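You operate a simulated robot arm through the tools that you are given. There is no shell and no other tool. Be economical: measure what you need, move in short steps, check, and stop when the job is done.

The job below is to be done with a simulated two-armed robot. You get a single attempt, and the scene is never put back.

TASK
Wet the left patch of the short moulding and lay leaf from the green booklet on it.
Fine: brush with teal handle, open jar marked water; leaf by the flat brush with green handle, pressed with the white pad with yellow band; tools back, booklet shut, other patch untouched. Set down upright: brush with teal handle, flat brush with green handle.

The check looks at the end state, three seconds after you hand in, the way a careful person would. Anything else that was tipped, shoved, dropped, spilled or broken makes it a failure.

THE ROBOT
Two 7-joint arms with two-finger parallel grippers on one trunk, on a base that drives. Base frame: it is fixed to the floor where the robot stands at the start and does not move with it; the origin is under the middle of the robot, x ahead of it, y to its left, z up. Readings come in mm, rad, newtons and seconds.
The left shoulder is at the start at [30, 119, 1110], the right one opposite. With the tool pointing down near the work surface each hand reaches from about 240 to 660 mm from the robot's upright axis, wherever it stands, measured 20 degrees to its own side. Places, roughly: brush with teal handle (4x4x15 cm) [700, -500, 900]; cover of blue booklet [500, -200, 900]; cover of green booklet [500, -100, 900]; flat brush with green handle (7x3x14 cm) [700, -400, 900]; left patch of short moulding [500, -500, 900]; right patch of short moulding [500, -700, 900]; top of block with black band [600, -1000, 900]; top of block with grey band [600, -1100, 900]; top of block with white band [600, -900, 900]; white pad with yellow band (6x6x4 cm) [500, -400, 900]. Payload 3.43 kg a hand.
The TCP of each hand is the grasp point between the finger pads, 30 mm short of the fingertips. In the tool frame z runs along the fingers and y along their closing line. Largest opening 94 mm; finger width 28, thickness 10; the body of the gripper, 50 by 96 mm, starts 55 mm behind the TCP.
Orientation is that of the tool frame in the base frame, as a unit quaternion [x, y, z, w]. With the fingers straight down and closing along the base's y, the tool's x points along the base's -x, its y along +y and its z along -z.

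THE INTERFACE
- The arms move only by the tool arm_command. It takes "left_steps", "right_steps" or both (then of equal length, played together; a hand with none holds still); each is a list of rows, each an object (a shift or turn left out is 0, a gripper value left out holds the last) with "delta_pos": the shift along the tool's x, y, z in units of 50 mm (1.0 is 50 mm), a list of three; "rotation": the turn, a rotation vector about the tool's x, y, z in units of 6 degrees (1.0 is 6 degrees), a list of three; "fingers": the opening, from 0 (shut) to 1 (fully open). In form: [{"delta_pos": [dx, dy, dz], "rotation": [rx, ry, rz], "fingers": fingers}, ...]. A call has 1 to 12 rows; each row shifts and turns the commanded pose from where the row before left it, along the tool's axes as they then stand. A call with a number of a shift or a turn outside -1 to 1 is refused whole. Rows are played at 5 a second. More than 50 mm and 0.15 rad between two rows, or a gripper value outside its range, and nothing of the call is played. A pose out of reach is approached as far as the arm can. The call stops where the force on the tool passes 70 N (or 10 N more than at its start, if that is more) or the arm is blocked; 0.2 s more then pass. The fingers move at their own pace (about 72 mm/s each) and stop on an object; they squeeze with about 44 N. The grip force told is the motor's: it shows also when the fingers shut on nothing. Time passes only in rows, and 0.2 s behind the last, so rows that do not move let the fingers close. It gives the time, the measured TCP pose, the force on the tool (base axes), the opening and the grip force at its end, in the units of the frame above (readings bear some noise), with the torque about the TCP (base axes, N m) and any sound that the robot's microphone picked up, and new pictures: "show" is both (left out), scene, wrist or none (wrist: the cameras of the hands that moved).
- Cameras (640 x 400 px; columns grow to the right, rows downward): "scene" is now at [39.3, -39.3, 1815.3]; the picture's right is [-0.47, -0.88, 0.00], its down [-0.68, 0.36, -0.64] and it looks along [0.57, -0.30, -0.77] (base axes); focal length 251 px, centre (320, 200). "left" rides on the left gripper at [76, -14, -103] in its tool frame; the picture's right is [0.18, 0.98, 0.00], its down [-0.75, 0.14, -0.64] and it looks along [-0.63, 0.12, 0.77] (tool axes); focal length 243 px, centre (320, 200). "right" rides on the right gripper at [76, 14, -102] in its tool frame; the picture's right is [-0.18, 0.98, 0.00], its down [-0.75, -0.14, -0.64] and it looks along [-0.63, -0.12, 0.77] (tool axes); focal length 243 px, centre (320, 200). There is no depth. A picture from a camera that has moved, and an enlarged one, comes with that camera's place and axes in the base frame and with its lens.
- move_column(by): slides the trunk up (or, below 0, down) by that many mm; the arms and the scene camera ride with it, the base frame stays. It gives what a move gives, with no picture.
- base_move(legs): drives the robot by 1 to 6 legs, each [ahead, turn to the left] in mm and rad, along the robot's own axes; the way and the turn of a leg run together, so that a leg with both is an arc; at most 1500 mm and 3.142 rad a leg. The arms and the cameras ride along, it lands a little off, and it stops where it bumps. It gives what a move gives, and a new picture of the scene camera.
- turn_head(pan, tilt): turns the head with the scene camera to pan (to the left, within 2.496 rad either way) and tilt (down, from -0.506 to 1.204), counted from straight ahead of the robot. It gives what a move gives, and a new picture of the scene camera.
- enlarge(camera, box): a new picture of the part [left, top, right, bottom] of that camera's present view, enlarged. No time passes.
- job_done(): hands the job in; it is judged then, once.

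Work in short steps. Places have to be worked out from the pictures, the camera data and where the tool is seen: move nearer, look again, correct. Check each grasp and each placing, and mend what went wrong. You have 120 turns and 260 pictures in all, those below and enlarged ones among them. Open the grippers and draw the arms clear of the work before you hand the job in, unless the task says otherwise; then end with one line.

The tools are called as name(argument=value, ...) on one line, values as JSON. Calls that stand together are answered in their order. arm_command: Moves the arms, as the interface text tells. Its arguments: {"type":"object","properties":{"left_steps":{"type":"array"},"right_steps":{"type":"array"},"show":{"type":"string","enum":["both","scene","wrist","none"]}},"required":[]} The other tools are called the same way: move_column (by) slides the trunk up or down; base_move (legs) drives the base; turn_head (pan, tilt) turns the head that bears the scene camera; enlarge (camera, box) takes an enlarged picture of a part of a camera's view; job_done () hands the job in.

At the start:

```text
clock: 0.0
left_tcp_pos: [359.5, -53.9, 1302.2]
left_tcp_rot: [0.0, 1.0, -0.001, 0.0]
left_contact_force: [-0.4, 0.1, 1.4]
left_torque: [-0.02, -0.02, 0.05]
left_finger_gap: 94.2
left_grip_force: 0.1
right_tcp_pos: [244.1, -353.3, 1304.7]
right_tcp_rot: [0.0, 1.0, 0.0, 0.001]
right_contact_force: [-0.3, 0.1, -0.2]
right_torque: [0.01, 0.02, 0.0]
right_finger_gap: 93.9
right_grip_force: 0.0
trunk travel left (down, up): [-375.0, 35.0]
robot x, y, heading: [-2.4, -1.6, 0.001]
head pan, tilt: [-0.489, 0.876]
```

scene: 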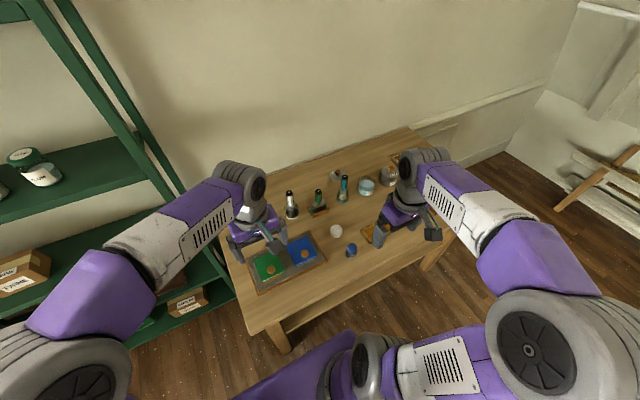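
right: 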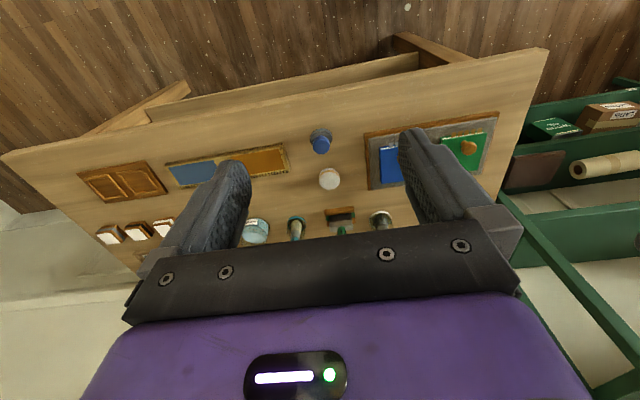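
left: 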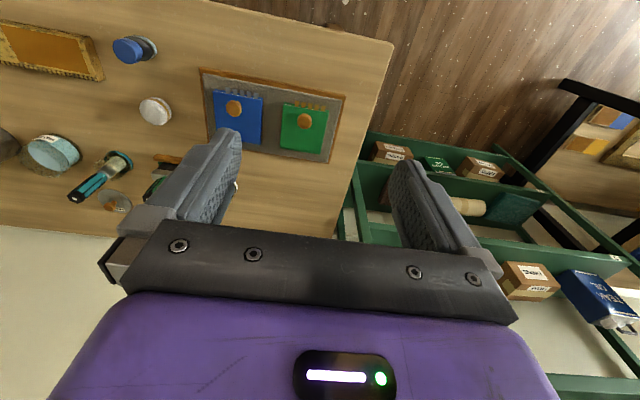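

I start by looking at the work surface in close-up to identify objects.

enlarge(camera="scene", box=[220, 120, 460, 300])

enlarge(camera="right", box=[60, 80, 560, 290])

enlarge(camera="left", box=[0, 0, 400, 240])

```text
2.22 times, centred on (340, 210) of scene
camera zoom: at [39.3, -39.3, 1815.3], right [-0.47, -0.88, 0.0], down [-0.68, 0.36, -0.64], along [0.57, -0.3, -0.77], focal length 558 px, centre (276, 178)
```

zoom: 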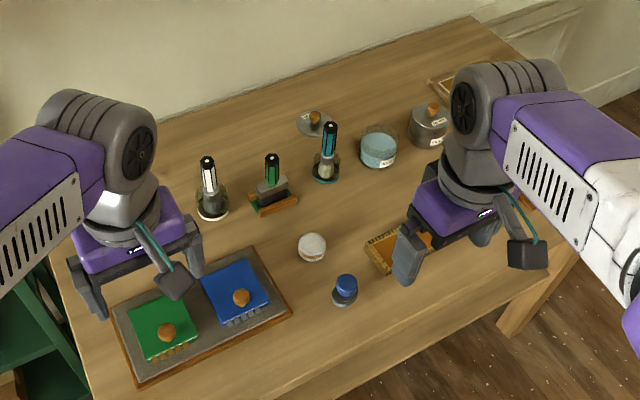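

```text
1.28 times, centred on (310, 185) of right
camera zoom: at [168.1, -339.9, 1407.7], right [0.18, 0.98, 0.0], down [0.75, -0.14, 0.64], along [0.63, -0.12, -0.77], focal length 311 px, centre (333, 219)
```

zoom: 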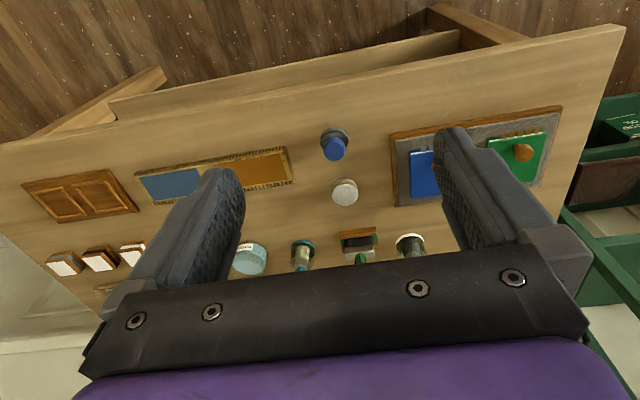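

```text
1.60 times, centred on (200, 120) of left
camera zoom: at [282.6, -69.8, 1405.6], right [-0.18, 0.98, 0.0], down [0.75, 0.14, 0.64], along [0.63, 0.12, -0.77], focal length 388 px, centre (512, 328)
```

zoom: 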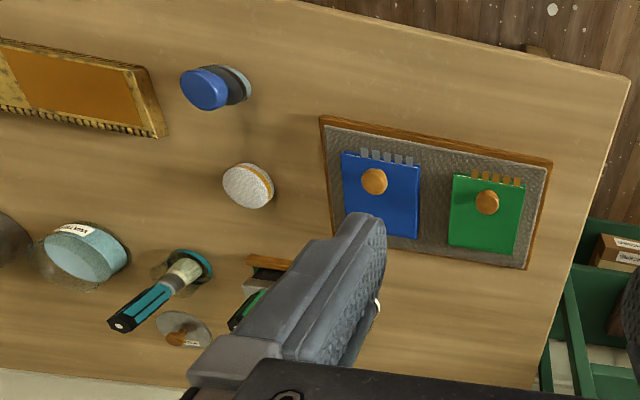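

Next I look with the head pointed straight down ahead, to see the gap between base and table.

turn_head(pan=-0.3, tilt=1.2)

turn_head(pan=-1.0, tilt=0.9)

```text
clock: 0.8
left_tcp_pos: [359.4, -56.0, 1303.3]
left_tcp_rot: [0.0, 1.0, 0.0, 0.0]
left_contact_force: [0.2, 0.3, -0.5]
left_torque: [0.0, -0.02, -0.04]
left_finger_gap: 94.1
left_grip_force: 0.1
right_tcp_pos: [244.3, -354.7, 1305.1]
right_tcp_rot: [0.0, 1.0, -0.001, 0.0]
right_contact_force: [0.7, -0.2, 0.2]
right_torque: [0.0, -0.02, 0.0]
right_finger_gap: 94.2
right_grip_force: 0.2
trunk travel left (down, up): [-375.0, 35.0]
robot x, y, heading: [-0.7, 3.4, 0.001]
head pan, tilt: [-0.3, 1.201]
camera scene: at [24.9, -19.8, 1793.6], right [-0.3, -0.96, 0.0], down [-0.89, 0.28, -0.36], along [0.35, -0.11, -0.93], focal length 251 px, centre (320, 200)
```

scene: 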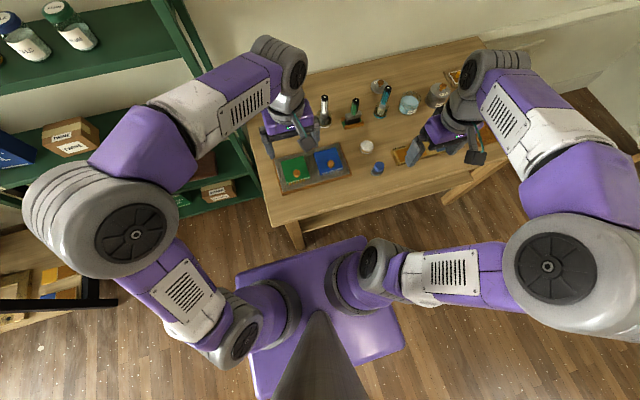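

```text
clock: 1.9
left_tcp_pos: [359.7, -54.5, 1302.3]
left_tcp_rot: [0.0, 1.0, 0.0, -0.001]
left_contact_force: [-0.4, 0.6, -0.3]
left_torque: [0.0, 0.03, -0.05]
left_finger_gap: 94.0
left_grip_force: 0.0
right_tcp_pos: [243.5, -353.9, 1304.3]
right_tcp_rot: [-0.001, 1.0, 0.0, 0.0]
right_contact_force: [0.3, 0.0, 0.3]
right_torque: [0.0, 0.03, 0.0]
right_finger_gap: 93.9
right_grip_force: 0.2
trunk travel left (down, up): [-375.0, 35.0]
robot x, y, heading: [-0.2, 4.5, -0.0]
head pan, tilt: [-1.0, 0.901]
camera scene: at [12.4, -66.7, 1813.4], right [-0.84, -0.54, 0.0], down [-0.42, 0.66, -0.62], along [0.34, -0.52, -0.78], focal length 251 px, centre (320, 200)
```

scene: 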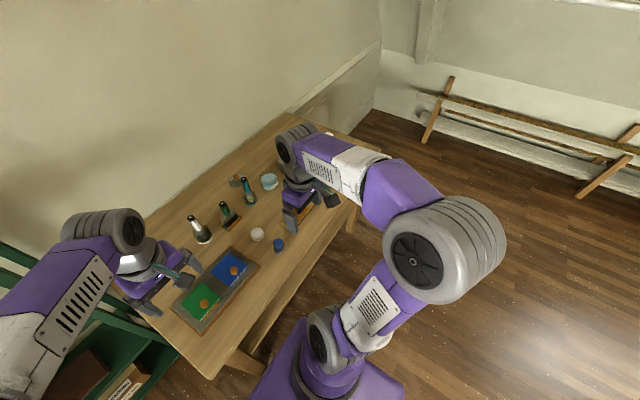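

I check the gap between base, rail and table straight ahead.

turn_head(pan=0.0, tilt=1.2)

enlarge(camera="scene", box=[200, 120, 460, 290])

```text
clock: 3.2
left_tcp_pos: [359.0, -54.1, 1303.1]
left_tcp_rot: [0.0, 1.0, 0.0, 0.0]
left_contact_force: [-0.2, -0.3, 0.8]
left_torque: [0.02, -0.01, 0.01]
left_finger_gap: 93.8
left_grip_force: 0.0
right_tcp_pos: [243.8, -354.0, 1306.4]
right_tcp_rot: [-0.001, 1.0, 0.001, 0.0]
right_contact_force: [0.1, 0.2, -0.5]
right_torque: [0.01, -0.01, 0.0]
right_finger_gap: 93.9
right_grip_force: 0.1
trunk travel left (down, up): [-375.0, 35.0]
robot x, y, heading: [-1.9, -0.4, 0.001]
head pan, tilt: [0.0, 1.201]
camera scene: at [27.4, -3.3, 1793.6], right [0.0, -1.0, 0.0], down [-0.93, 0.0, -0.36], along [0.36, 0.0, -0.93], focal length 251 px, centre (320, 200)
```

scene: 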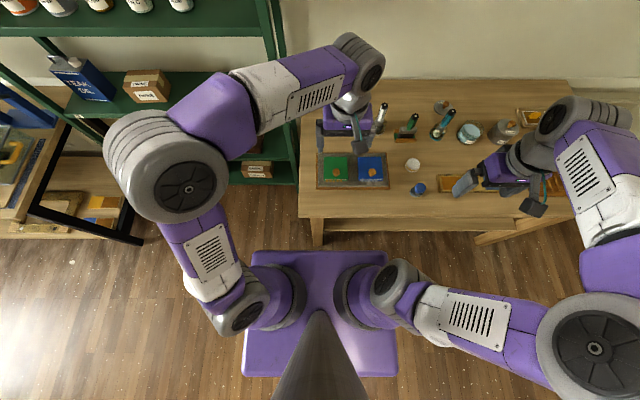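

```text
2.35 times, centred on (330, 205) of scene
camera zoom: at [27.4, -3.3, 1793.6], right [0.0, -1.0, 0.0], down [-0.93, 0.0, -0.36], along [0.36, 0.0, -0.93], focal length 590 px, centre (296, 188)
```

zoom: 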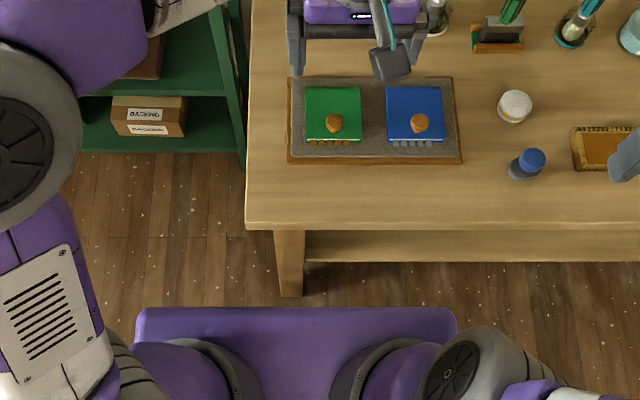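

I test whether the purple plate is the base or the torso by lowering the trunk 100 mm and looking again.

move_column(by=-100)

turn_head(pan=0.0, tilt=1.2)

```text
clock: 4.5
left_tcp_pos: [359.1, -54.7, 1202.7]
left_tcp_rot: [0.0, 1.0, 0.0, 0.001]
left_contact_force: [0.6, 1.1, 0.5]
left_torque: [-0.01, -0.02, -0.04]
left_finger_gap: 94.0
left_grip_force: 0.1
right_tcp_pos: [243.4, -354.4, 1205.8]
right_tcp_rot: [0.0, 1.0, 0.0, -0.001]
right_contact_force: [0.2, -0.1, 0.5]
right_torque: [-0.01, 0.0, 0.01]
right_finger_gap: 94.0
right_grip_force: 0.0
trunk travel left (down, up): [-275.0, 135.0]
robot x, y, heading: [0.3, -3.4, -0.003]
head pan, tilt: [0.0, 1.201]
```

```text
clock: 5.1
left_tcp_pos: [359.8, -54.3, 1203.7]
left_tcp_rot: [0.0, 1.0, 0.0, 0.0]
left_contact_force: [-0.7, -0.6, -0.3]
left_torque: [0.02, -0.01, -0.01]
left_finger_gap: 93.9
left_grip_force: 0.1
right_tcp_pos: [242.6, -354.1, 1205.4]
right_tcp_rot: [0.0, 1.0, 0.0, 0.0]
right_contact_force: [1.0, -0.4, 0.6]
right_torque: [-0.01, -0.02, 0.01]
right_finger_gap: 94.0
right_grip_force: 0.0
trunk travel left (down, up): [-275.0, 135.0]
robot x, y, heading: [2.2, 1.2, 0.002]
head pan, tilt: [0.0, 1.201]
camera scene: at [27.4, -3.2, 1693.6], right [0.0, -1.0, 0.0], down [-0.93, 0.0, -0.36], along [0.36, 0.0, -0.93], focal length 251 px, centre (320, 200)
```

scene: 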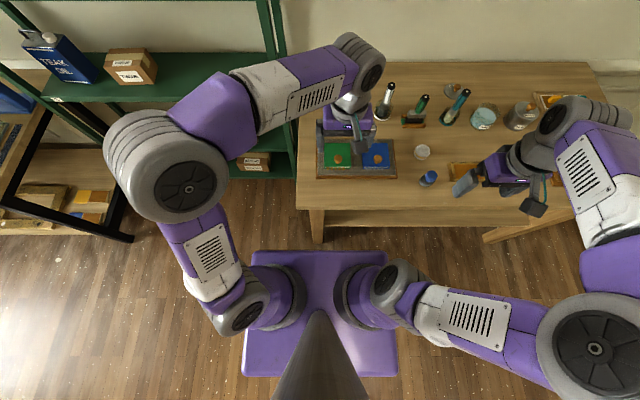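

The plate rides with the torso, so it says nothing about the base. I look behind before driving, and raise the trunk again.

move_column(by=100)

turn_head(pan=-2.49, tilt=0.7)

```text
clock: 6.4
left_tcp_pos: [359.4, -54.1, 1302.3]
left_tcp_rot: [0.0, 1.0, 0.0, 0.0]
left_contact_force: [1.0, -0.3, 0.5]
left_torque: [0.02, 0.0, 0.0]
left_finger_gap: 94.2
left_grip_force: 0.0
right_tcp_pos: [242.7, -353.3, 1303.6]
right_tcp_rot: [0.0, 1.0, 0.0, 0.001]
right_contact_force: [0.2, 0.1, 0.7]
right_torque: [0.0, 0.0, 0.01]
right_finger_gap: 93.8
right_grip_force: 0.1
trunk travel left (down, up): [-375.0, 35.0]
robot x, y, heading: [-1.6, 1.6, 0.0]
head pan, tilt: [0.0, 1.201]
```

```text
clock: 8.7
left_tcp_pos: [359.8, -54.2, 1303.7]
left_tcp_rot: [-0.001, 1.0, 0.0, 0.0]
left_contact_force: [-0.2, -0.3, -0.2]
left_torque: [0.02, -0.02, -0.01]
left_finger_gap: 94.0
left_grip_force: 0.0
right_tcp_pos: [243.2, -353.8, 1305.7]
right_tcp_rot: [0.0, 1.0, -0.001, 0.0]
right_contact_force: [0.0, -0.5, -0.4]
right_torque: [0.02, 0.01, 0.02]
right_finger_gap: 94.1
right_grip_force: 0.0
trunk travel left (down, up): [-375.0, 35.0]
robot x, y, heading: [0.4, -0.9, 0.001]
head pan, tilt: [-2.491, 0.7]
camera scene: at [-96.0, -54.7, 1829.6], right [-0.61, 0.8, 0.0], down [0.51, 0.39, -0.76], along [-0.61, -0.46, -0.64], focal length 251 px, centre (320, 200)
```

scene: 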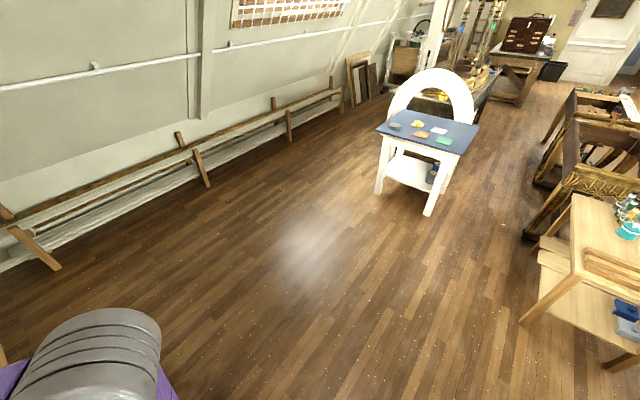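

Room behind is clear. I back off 200, turn, drive 430 to the right, turn back, and return 200 forward.

base_move(legs=[[-200, 0], [0, -1.571], [430, 0], [0, 1.571], [200, 0]])

turn_head(pan=0.0, tilt=1.0)

```text
clock: 21.3
left_tcp_pos: [359.2, -486.7, 1302.4]
left_tcp_rot: [-0.001, 1.0, 0.001, -0.001]
left_contact_force: [-0.1, -0.7, 0.6]
left_torque: [0.02, -0.04, 0.0]
left_finger_gap: 94.0
left_grip_force: 0.0
right_tcp_pos: [244.5, -786.7, 1305.9]
right_tcp_rot: [-0.001, 1.0, 0.0, 0.0]
right_contact_force: [0.0, 0.1, -0.1]
right_torque: [0.02, 0.01, 0.0]
right_finger_gap: 94.2
right_grip_force: 0.0
trunk travel left (down, up): [-375.0, 35.0]
robot x, y, heading: [0.6, -430.0, -0.004]
head pan, tilt: [-2.491, 0.7]
camera scene: at [-95.3, -487.1, 1829.6], right [-0.61, 0.79, 0.0], down [0.51, 0.39, -0.76], along [-0.61, -0.46, -0.64], focal length 251 px, centre (320, 200)
```

scene: 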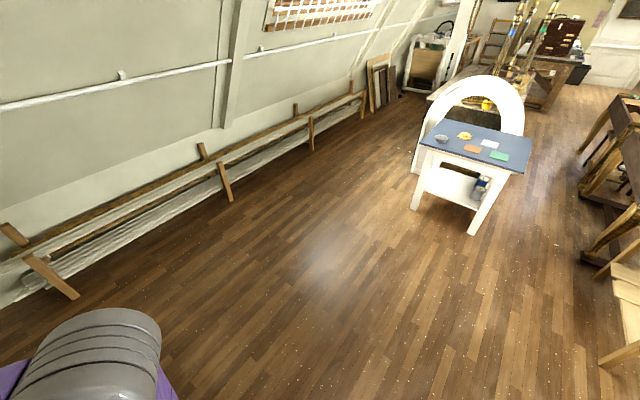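

```text
clock: 23.6
left_tcp_pos: [361.3, -485.6, 1303.1]
left_tcp_rot: [-0.001, 1.0, 0.0, 0.0]
left_contact_force: [0.4, 0.2, 0.4]
left_torque: [0.0, -0.02, -0.01]
left_finger_gap: 94.1
left_grip_force: 0.1
right_tcp_pos: [242.8, -785.4, 1304.5]
right_tcp_rot: [-0.001, 1.0, 0.001, -0.001]
right_contact_force: [0.4, -0.3, -0.5]
right_torque: [0.01, 0.02, -0.01]
right_finger_gap: 94.1
right_grip_force: 0.0
trunk travel left (down, up): [-375.0, 35.0]
robot x, y, heading: [2.0, -431.6, 0.003]
head pan, tilt: [0.0, 1.0]
camera scene: at [41.9, -435.5, 1806.2], right [0.0, -1.0, 0.0], down [-0.84, 0.0, -0.54], along [0.54, 0.0, -0.84], focal length 251 px, centre (320, 200)
```

scene: 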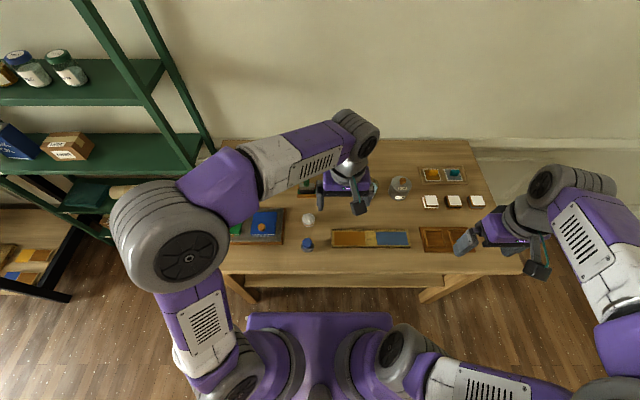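

The layout is clear. I go 60 mm forward cautiously, then move the left hand leftward over the booklets.

base_move(legs=[[60, 0]])

arm_command(left_steps=[{"delta_pos": [0, 1, 0]}, {"delta_pos": [0, 1, 0]}, {"delta_pos": [0, 1, 0]}, {"delta_pos": [0, 1, 0]}, {"delta_pos": [0, 1, 0]}, {"delta_pos": [0, 1, 0]}, {"delta_pos": [0, 1, 0]}, {"delta_pos": [0, 0, 1]}, {"delta_pos": [0, 0, 1]}, {"delta_pos": [0, 0, 1]}], show="both")

enlarge(camera="scene", box=[180, 120, 500, 300])

```text
clock: 24.6
left_tcp_pos: [418.7, -485.8, 1302.4]
left_tcp_rot: [0.001, 1.0, 0.0, 0.001]
left_contact_force: [0.0, 0.1, 0.2]
left_torque: [0.01, 0.04, 0.0]
left_finger_gap: 94.0
left_grip_force: 0.0
right_tcp_pos: [302.2, -786.4, 1305.8]
right_tcp_rot: [-0.001, 1.0, -0.001, 0.001]
right_contact_force: [0.5, -0.2, -0.3]
right_torque: [-0.01, 0.01, 0.03]
right_finger_gap: 94.0
right_grip_force: 0.0
trunk travel left (down, up): [-375.0, 35.0]
robot x, y, heading: [58.9, -431.4, 0.002]
head pan, tilt: [0.0, 1.0]
camera scene: at [100.8, -435.3, 1806.2], right [0.0, -1.0, 0.0], down [-0.84, 0.0, -0.54], along [0.54, 0.0, -0.84], focal length 251 px, centre (320, 200)
```

scene: 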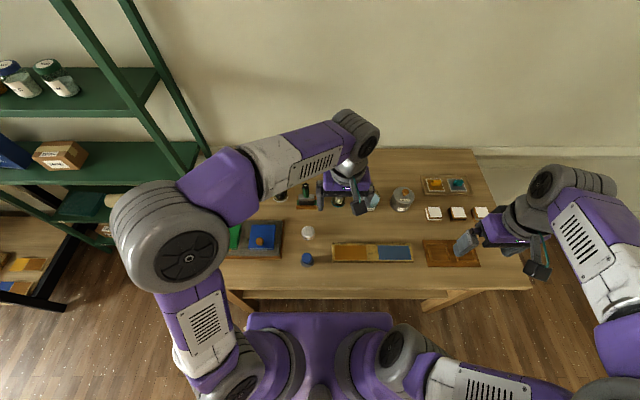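

```text
clock: 26.8
left_tcp_pos: [419.5, -138.7, 1152.8]
left_tcp_rot: [0.0, 1.0, 0.0, 0.0]
left_contact_force: [0.4, -0.1, 0.3]
left_torque: [0.02, 0.04, -0.01]
left_finger_gap: 94.1
left_grip_force: 0.1
right_tcp_pos: [304.0, -786.4, 1305.4]
right_tcp_rot: [0.0, 1.0, -0.001, 0.0]
right_contact_force: [-0.1, 0.1, -0.1]
right_torque: [-0.01, 0.04, 0.02]
right_finger_gap: 94.2
right_grip_force: 0.1
trunk travel left (down, up): [-375.0, 35.0]
robot x, y, heading: [58.5, -430.5, 0.003]
head pan, tilt: [0.0, 1.0]
camera scene: at [102.0, -434.9, 1806.1], right [0.0, -1.0, 0.0], down [-0.84, 0.0, -0.54], along [0.54, 0.0, -0.84], focal length 251 px, centre (320, 200)
camera left: at [341.9, -152.5, 1255.6], right [-0.18, 0.98, 0.0], down [0.75, 0.14, 0.64], along [0.63, 0.12, -0.77], focal length 243 px, centre (320, 200)
```

scene: 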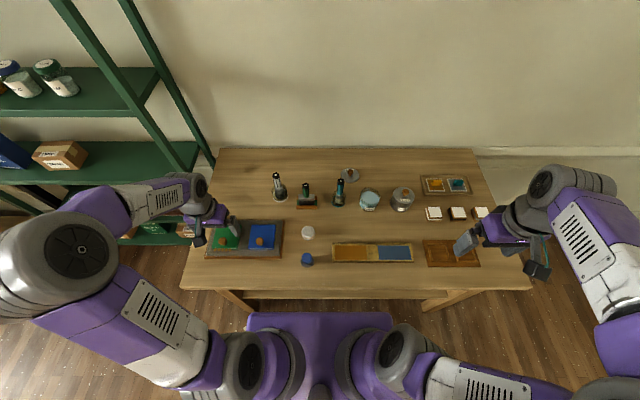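
left: 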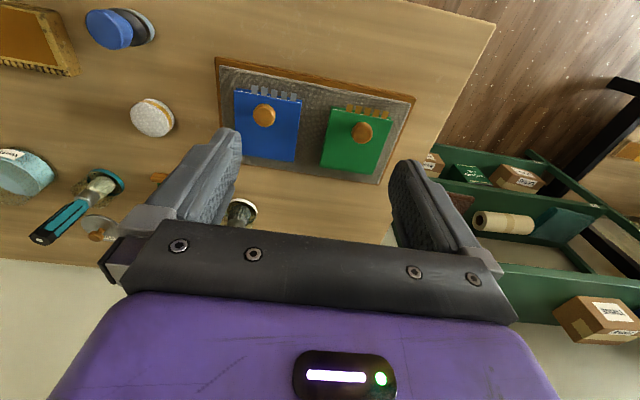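

```text
2.00 times, centred on (340, 210) of scene
camera zoom: at [102.0, -434.9, 1806.1], right [0.0, -1.0, 0.0], down [-0.84, 0.0, -0.54], along [0.54, 0.0, -0.84], focal length 502 px, centre (280, 180)
```

zoom: 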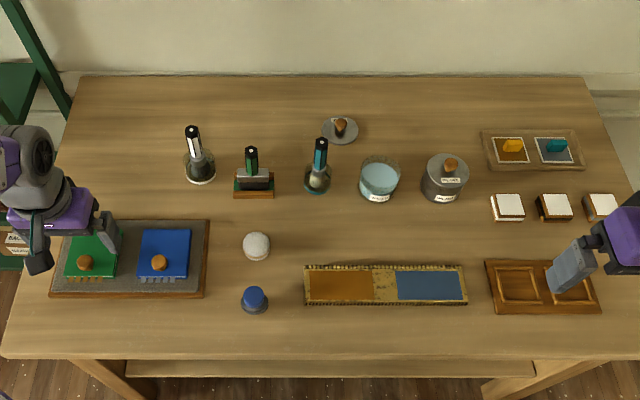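

Now I read the jar labels and inspect the brushes and stands closely.

enlarge(camera="scene", box=[330, 160, 430, 222])

enlarge(camera="scene", box=[260, 160, 360, 222])

enlarge(camera="left", box=[200, 40, 430, 190])

```text
6.40 times, centred on (380, 191) of scene
camera zoom: at [102.0, -434.9, 1806.1], right [0.0, -1.0, 0.0], down [-0.84, 0.0, -0.54], along [0.54, 0.0, -0.84], focal length 1606 px, centre (-64, 258)
```

zoom: 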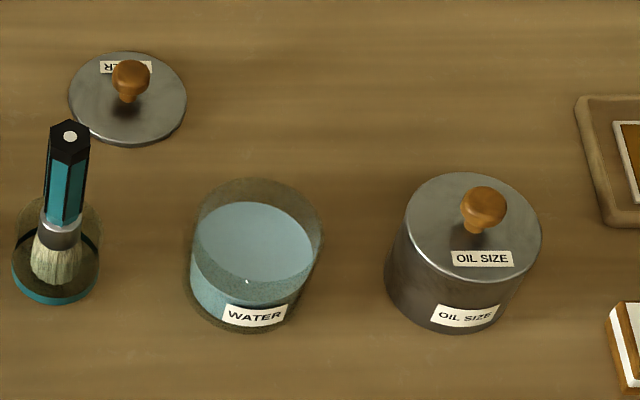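

```text
6.40 times, centred on (310, 191) of scene
camera zoom: at [102.0, -434.9, 1806.1], right [0.0, -1.0, 0.0], down [-0.84, 0.0, -0.54], along [0.54, 0.0, -0.84], focal length 1606 px, centre (384, 258)
```

zoom: 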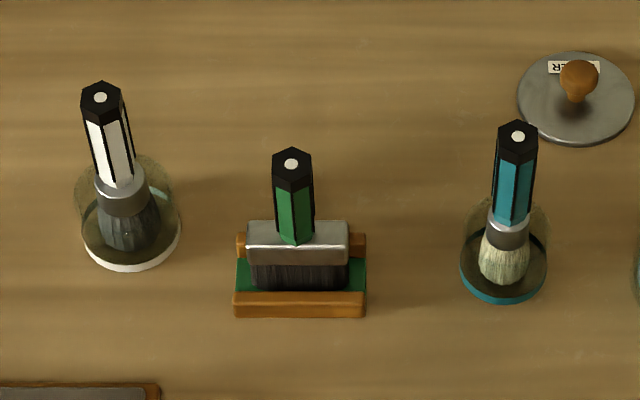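

```text
2.67 times, centred on (315, 115) of left
camera zoom: at [341.9, -152.5, 1255.6], right [-0.18, 0.98, 0.0], down [0.75, 0.14, 0.64], along [0.63, 0.12, -0.77], focal length 647 px, centre (333, 427)
```

zoom: 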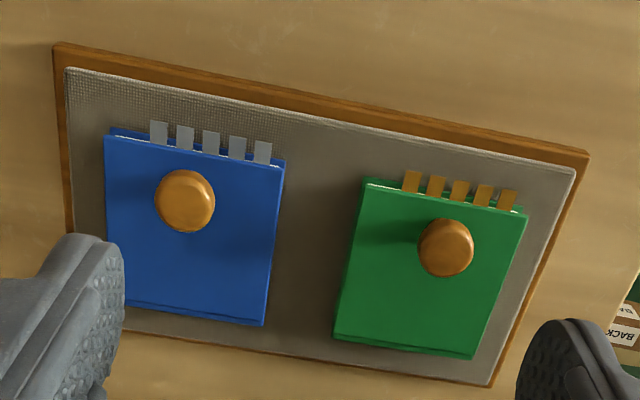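

Table is at about z=852, teal brush at about (708,-519) with its top near z=1003. I bring the right hand above it at a safe height to test the reach.

arm_command(right_steps=[{"delta_pos": [-0.9, 0.59, 0.433]}, {"delta_pos": [-0.9, 0.59, 0.433]}, {"delta_pos": [-0.9, 0.59, 0.433]}, {"delta_pos": [-0.9, 0.59, 0.433]}, {"delta_pos": [-0.9, 0.59, 0.433]}, {"delta_pos": [-0.9, 0.59, 0.433]}, {"delta_pos": [-0.9, 0.59, 0.433]}, {"delta_pos": [-0.9, 0.59, 0.433]}, {"delta_pos": [-0.88, 0.6, 0.433]}])

```text
refused: row 1 steps farther than a row can; nothing moved
```

Rows are limited to 50 mm in total; I use 11 smaller rows.

arm_command(right_steps=[{"delta_pos": [-0.735, 0.485, 0.355]}, {"delta_pos": [-0.735, 0.485, 0.355]}, {"delta_pos": [-0.735, 0.485, 0.355]}, {"delta_pos": [-0.735, 0.485, 0.355]}, {"delta_pos": [-0.735, 0.485, 0.355]}, {"delta_pos": [-0.735, 0.485, 0.355]}, {"delta_pos": [-0.735, 0.485, 0.355]}, {"delta_pos": [-0.735, 0.485, 0.355]}, {"delta_pos": [-0.735, 0.485, 0.355]}, {"delta_pos": [-0.735, 0.485, 0.355]}, {"delta_pos": [-0.735, 0.485, 0.355]}])

```text
clock: 29.2
left_tcp_pos: [419.0, -136.7, 1152.6]
left_tcp_rot: [0.0, 1.0, -0.001, 0.0]
left_contact_force: [0.6, 0.1, 0.1]
left_torque: [0.01, 0.02, 0.03]
left_finger_gap: 94.0
left_grip_force: 0.0
right_tcp_pos: [703.9, -518.8, 1108.0]
right_tcp_rot: [-0.001, 1.0, -0.001, -0.003]
right_contact_force: [0.0, 0.9, -0.5]
right_torque: [0.0, -0.01, 0.0]
right_finger_gap: 94.2
right_grip_force: 0.0
right hand out of reach, approached as far as the arm can: row 11
trunk travel left (down, up): [-375.0, 35.0]
robot x, y, heading: [57.5, -431.9, -0.001]
head pan, tilt: [0.0, 1.0]
camera scene: at [102.9, -433.7, 1806.1], right [0.0, -1.0, 0.0], down [-0.84, 0.0, -0.54], along [0.54, 0.0, -0.84], focal length 251 px, centre (320, 200)
camera right: at [629.5, -504.4, 1210.9], right [0.18, 0.98, 0.0], down [0.76, -0.14, 0.64], along [0.63, -0.12, -0.77], focal length 243 px, centre (320, 200)
```

scene: 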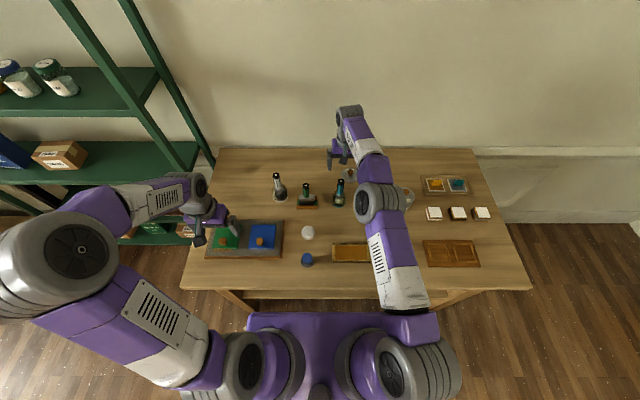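
right: 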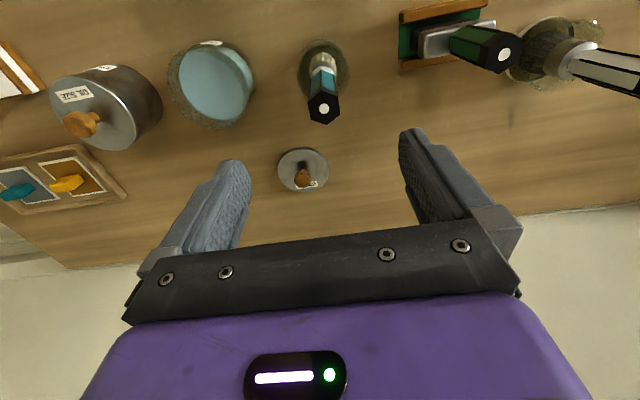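

The arm only just reaches. I drive another 25 mm forward for margin and check.

base_move(legs=[[25, 0]])

enlarge(camera="right", box=[140, 20, 540, 270])

```text
clock: 30.0
left_tcp_pos: [441.0, -136.6, 1154.4]
left_tcp_rot: [-0.001, 1.0, 0.0, 0.001]
left_contact_force: [-0.5, -0.6, -0.3]
left_torque: [0.04, 0.0, 0.05]
left_finger_gap: 94.0
left_grip_force: 0.2
right_tcp_pos: [726.9, -518.3, 1110.1]
right_tcp_rot: [-0.001, 1.0, 0.0, 0.0]
right_contact_force: [-0.1, 0.6, -0.4]
right_torque: [0.0, 0.0, 0.0]
right_finger_gap: 93.9
right_grip_force: 0.1
trunk travel left (down, up): [-375.0, 35.0]
robot x, y, heading: [82.7, -432.1, 0.0]
head pan, tilt: [0.0, 1.0]
camera scene: at [122.8, -435.3, 1806.3], right [0.0, -1.0, 0.0], down [-0.84, 0.0, -0.54], along [0.54, 0.0, -0.84], focal length 251 px, centre (320, 200)
```

scene: 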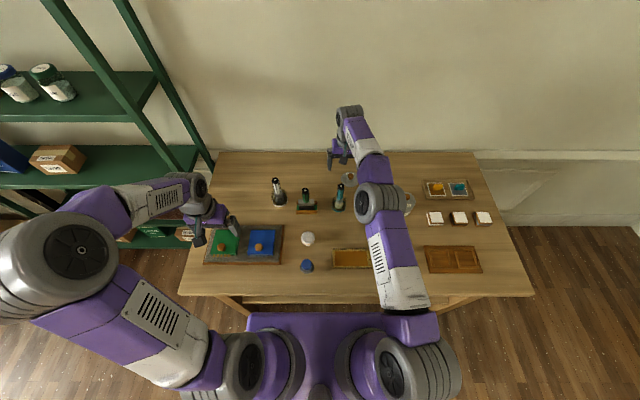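

```text
1.60 times, centred on (340, 145) of right
camera zoom: at [651.2, -505.7, 1212.6], right [0.18, 0.98, 0.0], down [0.75, -0.14, 0.64], along [0.63, -0.12, -0.77], focal length 388 px, centre (288, 288)
```

zoom: 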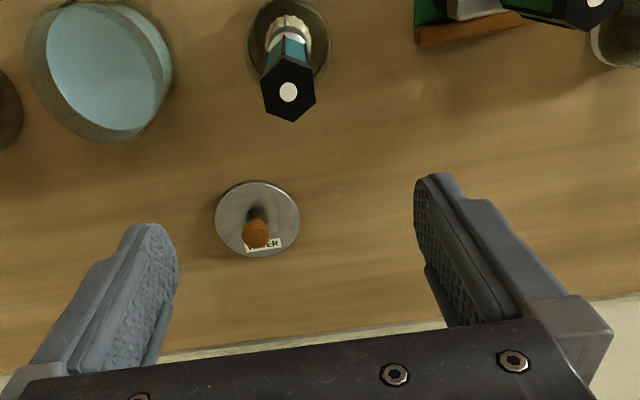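

Brush axis is at about (698,-515), handle between z=920 and 1012, glass rim about 910. I line up, and descend to z≈972.

arm_command(right_steps=[{"delta_pos": [0.58, 0.06, 0]}, {"delta_pos": [0, 0, 0.7]}, {"delta_pos": [0, 0, 0.7]}, {"delta_pos": [0, 0, 0.7]}, {"delta_pos": [0, 0, 0.66]}, {}])

```text
clock: 31.4
left_tcp_pos: [440.5, -136.4, 1154.3]
left_tcp_rot: [0.0, 1.0, 0.0, 0.0]
left_contact_force: [0.4, -0.3, 0.0]
left_torque: [-0.01, -0.01, -0.01]
left_finger_gap: 94.0
left_grip_force: 0.2
right_tcp_pos: [698.4, -518.5, 972.5]
right_tcp_rot: [0.001, 1.0, 0.001, 0.001]
right_contact_force: [0.6, -0.2, 0.2]
right_torque: [-0.04, -0.03, -0.01]
right_finger_gap: 94.1
right_grip_force: 0.0
trunk travel left (down, up): [-375.0, 35.0]
robot x, y, heading: [85.0, -433.1, -0.002]
head pan, tilt: [0.0, 1.0]
camera scene: at [123.9, -435.4, 1806.2], right [0.0, -1.0, 0.0], down [-0.84, 0.0, -0.54], along [0.54, 0.0, -0.84], focal length 251 px, centre (320, 200)
camera right: at [623.4, -503.2, 1074.8], right [0.18, 0.98, 0.0], down [0.75, -0.14, 0.64], along [0.63, -0.12, -0.77], focal length 243 px, centre (320, 200)
```

scene: 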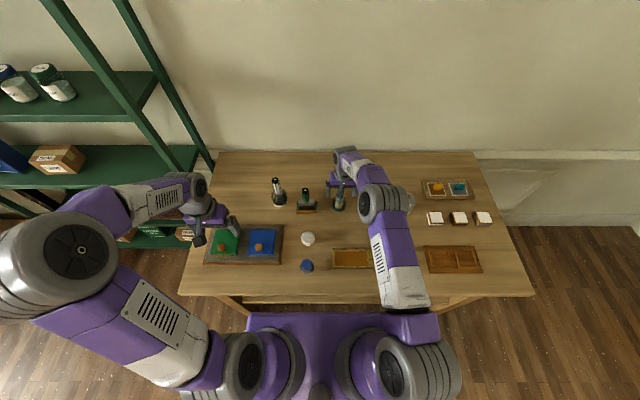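
right: 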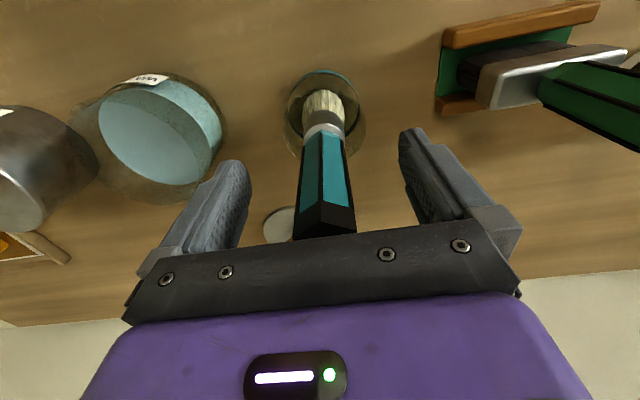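

The handle sits between the pads, about 3 mm toward +y. I shift by that and close.

arm_command(right_steps=[{"delta_pos": [0, 0.06, 0]}, {"fingers": 0}, {"fingers": 0}, {"fingers": 0}, {"fingers": 0}, {"fingers": 0}], show="wrist")

```text
clock: 32.8
left_tcp_pos: [442.0, -136.9, 1152.5]
left_tcp_rot: [0.0, 1.0, 0.0, -0.001]
left_contact_force: [-0.3, -0.4, -0.3]
left_torque: [0.03, 0.01, 0.01]
left_finger_gap: 94.1
left_grip_force: 0.0
right_tcp_pos: [699.3, -514.2, 972.6]
right_tcp_rot: [0.0, 1.0, 0.0, 0.001]
right_contact_force: [0.0, -0.4, 0.3]
right_torque: [-0.03, 0.03, -0.01]
right_finger_gap: 23.8
right_grip_force: 44.3
trunk travel left (down, up): [-375.0, 35.0]
robot x, y, heading: [79.9, -429.7, 0.002]
head pan, tilt: [0.0, 1.0]
camera right: at [623.9, -499.7, 1074.2], right [0.18, 0.98, 0.0], down [0.75, -0.14, 0.64], along [0.63, -0.12, -0.77], focal length 243 px, centre (320, 200)
```

right: 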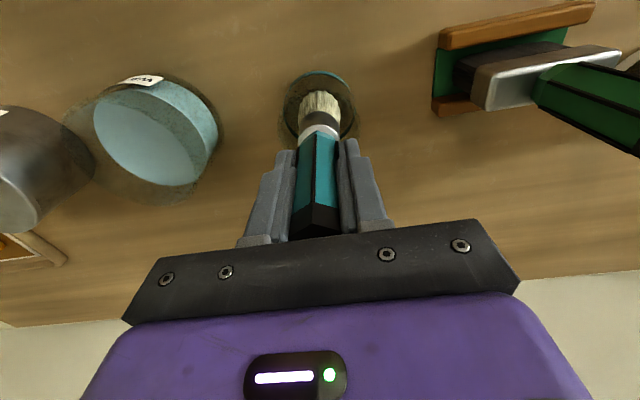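

Gripped (23.8 mm). I lift straight up 110 mm and look.

arm_command(right_steps=[{"delta_pos": [0, 0, -0.5]}, {"delta_pos": [0, 0, -0.6]}, {"delta_pos": [0, 0, -0.6]}, {"delta_pos": [0, 0, -0.5]}, {}])

enlarge(camera="scene", box=[290, 140, 450, 240])

```text
clock: 34.0
left_tcp_pos: [442.5, -136.3, 1153.2]
left_tcp_rot: [0.0, 1.0, 0.0, 0.0]
left_contact_force: [-0.4, 0.7, 1.1]
left_torque: [0.0, 0.02, -0.01]
left_finger_gap: 94.2
left_grip_force: 0.0
right_tcp_pos: [699.4, -512.5, 1080.6]
right_tcp_rot: [-0.001, 1.0, 0.0, 0.0]
right_contact_force: [0.3, 0.3, -1.0]
right_torque: [0.0, 0.02, 0.01]
right_finger_gap: 23.9
right_grip_force: 44.6
trunk travel left (down, up): [-375.0, 35.0]
robot x, y, heading: [84.2, -431.1, 0.003]
head pan, tilt: [0.0, 1.0]
camera scene: at [125.5, -435.3, 1806.2], right [0.0, -1.0, 0.0], down [-0.84, 0.0, -0.54], along [0.54, 0.0, -0.84], focal length 251 px, centre (320, 200)
camera right: at [623.3, -499.4, 1183.5], right [0.18, 0.98, 0.0], down [0.75, -0.14, 0.64], along [0.63, -0.12, -0.77], focal length 243 px, centre (320, 200)
```

scene: 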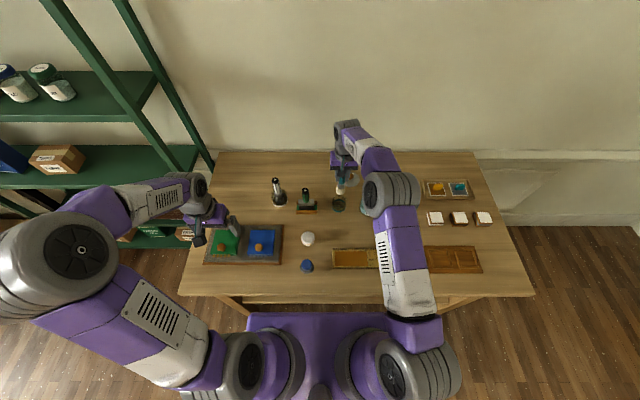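
right: 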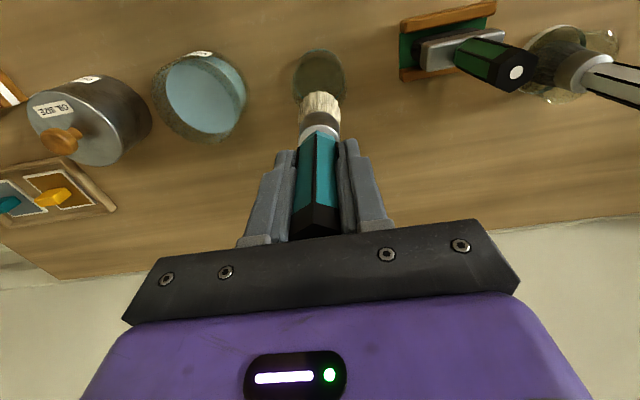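

```text
4.00 times, centred on (370, 190) of scene
camera zoom: at [125.5, -435.3, 1806.2], right [0.0, -1.0, 0.0], down [-0.84, 0.0, -0.54], along [0.54, 0.0, -0.84], focal length 1004 px, centre (120, 240)
```

zoom: 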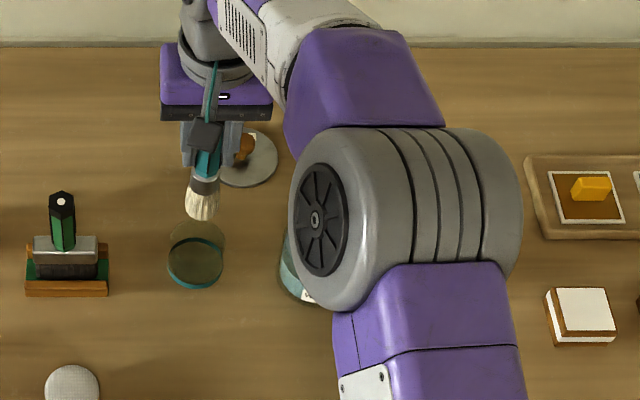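

The brush is out cleanly. I move above the water jar (about (684,-642)) at the same height and look.

arm_command(right_steps=[{"delta_pos": [0.1, -0.86, 0]}, {"delta_pos": [0.1, -0.86, 0]}, {"delta_pos": [0.1, -0.86, 0]}, {}])

enlarge(camera="scene", box=[310, 140, 430, 220])

```text
clock: 35.0
left_tcp_pos: [441.2, -136.6, 1154.3]
left_tcp_rot: [-0.001, 1.0, -0.001, 0.0]
left_contact_force: [-0.6, 0.2, -1.1]
left_torque: [-0.04, 0.0, 0.01]
left_finger_gap: 94.0
left_grip_force: 0.1
right_tcp_pos: [682.6, -641.4, 1081.7]
right_tcp_rot: [-0.001, 1.0, 0.0, 0.0]
right_contact_force: [0.3, 0.5, -0.1]
right_torque: [0.01, 0.0, 0.0]
right_finger_gap: 23.6
right_grip_force: 43.7
trunk travel left (down, up): [-375.0, 35.0]
robot x, y, heading: [84.9, -431.1, 0.006]
head pan, tilt: [0.0, 1.0]
camera scene: at [125.4, -434.3, 1806.2], right [0.0, -1.0, 0.0], down [-0.84, 0.0, -0.54], along [0.54, 0.0, -0.84], focal length 251 px, centre (320, 200)
camera right: at [608.3, -627.2, 1183.6], right [0.18, 0.98, 0.0], down [0.75, -0.14, 0.64], along [0.63, -0.12, -0.77], focal length 243 px, centre (320, 200)
```

scene: 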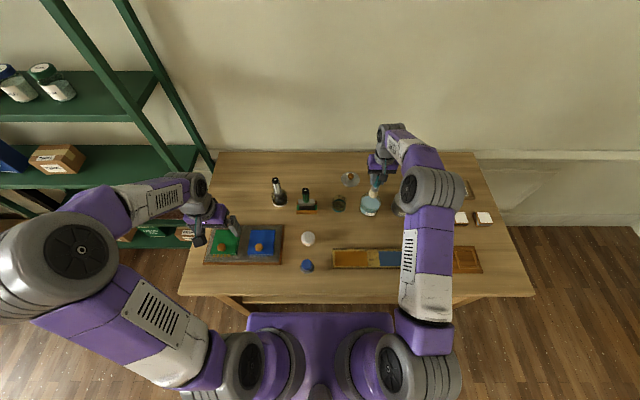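
right: 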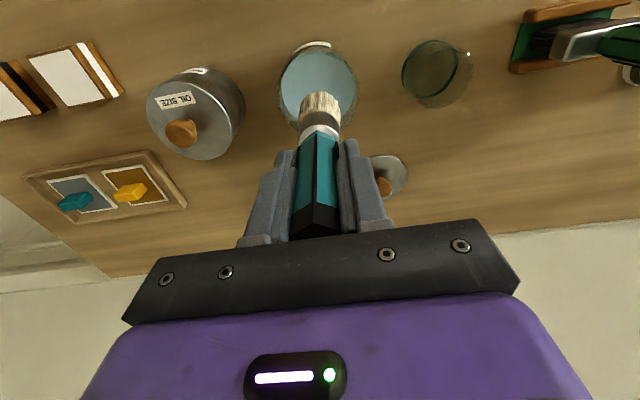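

```text
5.00 times, centred on (370, 180) of scene
camera zoom: at [125.4, -434.3, 1806.2], right [0.0, -1.0, 0.0], down [-0.84, 0.0, -0.54], along [0.54, 0.0, -0.84], focal length 1254 px, centre (70, 300)
```

zoom: 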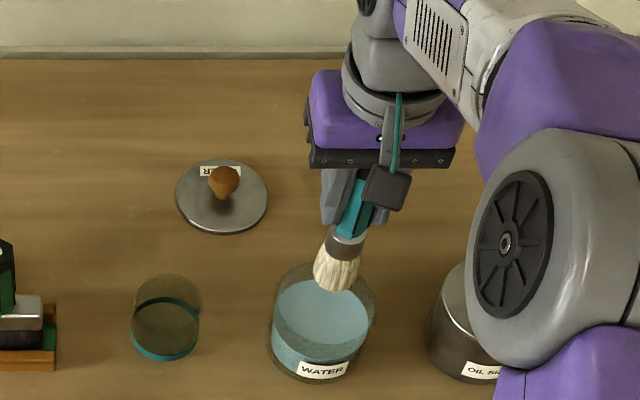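

Aligned over the jar (centre ≈ (684,-645)). I descend 85 mm to dip the bristles about 17 mm into the water.

arm_command(right_steps=[{"delta_pos": [0, -0.07, 0]}, {"delta_pos": [0, 0, 0.6]}, {"delta_pos": [0, 0, 0.6]}, {"delta_pos": [0, 0, 0.5]}, {}, {}])

enlarge(camera="scene", box=[340, 150, 440, 220])

```text
clock: 36.4
left_tcp_pos: [440.3, -136.4, 1153.1]
left_tcp_rot: [-0.001, 1.0, 0.0, 0.0]
left_contact_force: [-0.2, -0.2, 0.1]
left_torque: [0.03, 0.03, 0.02]
left_finger_gap: 93.8
left_grip_force: 0.2
right_tcp_pos: [685.2, -645.9, 999.8]
right_tcp_rot: [0.0, 1.0, -0.001, 0.005]
right_contact_force: [4.0, -3.3, 28.8]
right_torque: [-0.41, -0.38, 0.08]
right_finger_gap: 23.5
right_grip_force: 43.8
trunk travel left (down, up): [-375.0, 35.0]
robot x, y, heading: [86.8, -436.2, -0.001]
head pan, tilt: [0.0, 1.0]
camera scene: at [121.8, -434.2, 1806.3], right [0.0, -1.0, 0.0], down [-0.84, 0.0, -0.54], along [0.54, 0.0, -0.84], focal length 251 px, centre (320, 200)
camera right: at [608.9, -631.8, 1101.5], right [0.18, 0.98, 0.0], down [0.75, -0.14, 0.65], along [0.64, -0.12, -0.76], focal length 243 px, centre (320, 200)
```

scene: 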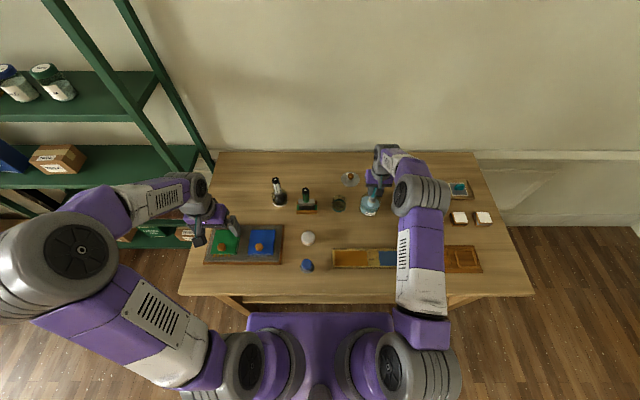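
right: 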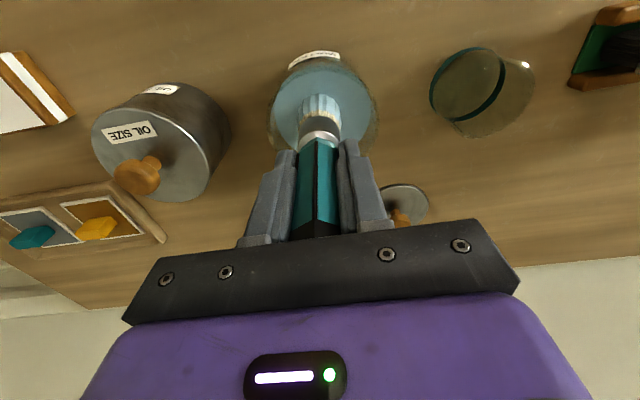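

```text
5.71 times, centred on (390, 185) of scene
camera zoom: at [121.8, -434.2, 1806.3], right [0.0, -1.0, 0.0], down [-0.84, 0.0, -0.54], along [0.54, 0.0, -0.84], focal length 1434 px, centre (-80, 286)
```

zoom: 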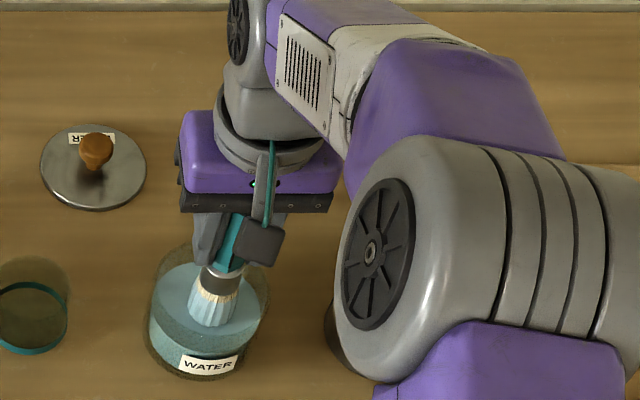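

The bristles met the bottom of the jar (29 N) and turned wet. I lift straight up and check the brush.

arm_command(right_steps=[{"delta_pos": [0, 0, -0.4]}, {"delta_pos": [0, 0, -0.6]}, {"delta_pos": [0, 0, -0.7]}, {}])

enlarge(camera="scene", box=[340, 150, 440, 220])

```text
clock: 37.4
left_tcp_pos: [443.2, -136.9, 1154.5]
left_tcp_rot: [0.0, 1.0, 0.0, 0.0]
left_contact_force: [0.3, 0.6, 0.4]
left_torque: [0.01, -0.01, 0.02]
left_finger_gap: 94.0
left_grip_force: 0.1
right_tcp_pos: [683.4, -645.2, 1079.9]
right_tcp_rot: [-0.001, 1.0, 0.0, -0.001]
right_contact_force: [0.1, 0.1, -0.9]
right_torque: [0.0, 0.01, 0.0]
right_finger_gap: 23.8
right_grip_force: 44.0
trunk travel left (down, up): [-375.0, 35.0]
robot x, y, heading: [86.0, -431.8, -0.0]
head pan, tilt: [0.0, 1.0]
camera scene: at [125.3, -435.4, 1806.1], right [0.0, -1.0, 0.0], down [-0.84, 0.0, -0.54], along [0.54, 0.0, -0.84], focal length 251 px, centre (320, 200)
camera right: at [608.3, -631.8, 1182.9], right [0.18, 0.98, 0.0], down [0.75, -0.14, 0.64], along [0.63, -0.12, -0.77], focal length 243 px, centre (320, 200)
```

scene: 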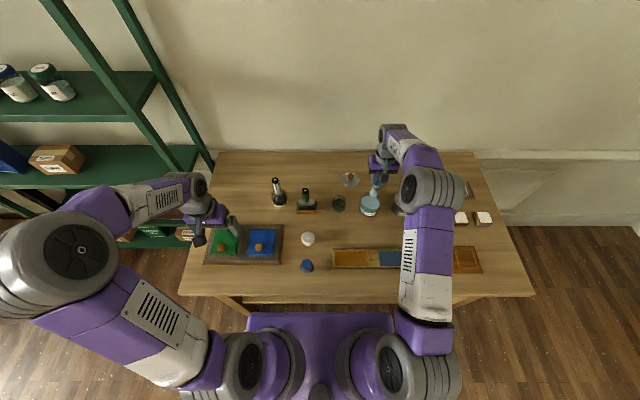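
right: 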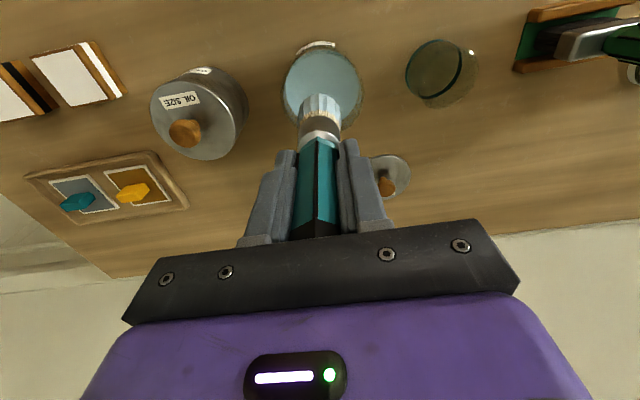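

```text
5.71 times, centred on (390, 185) of scene
camera zoom: at [125.3, -435.4, 1806.1], right [0.0, -1.0, 0.0], down [-0.84, 0.0, -0.54], along [0.54, 0.0, -0.84], focal length 1434 px, centre (-80, 286)
```

zoom: 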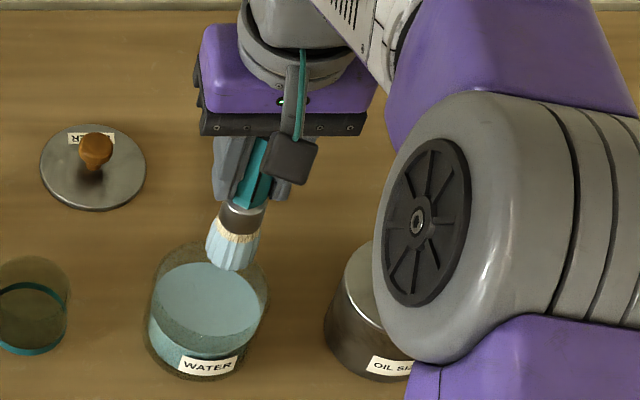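

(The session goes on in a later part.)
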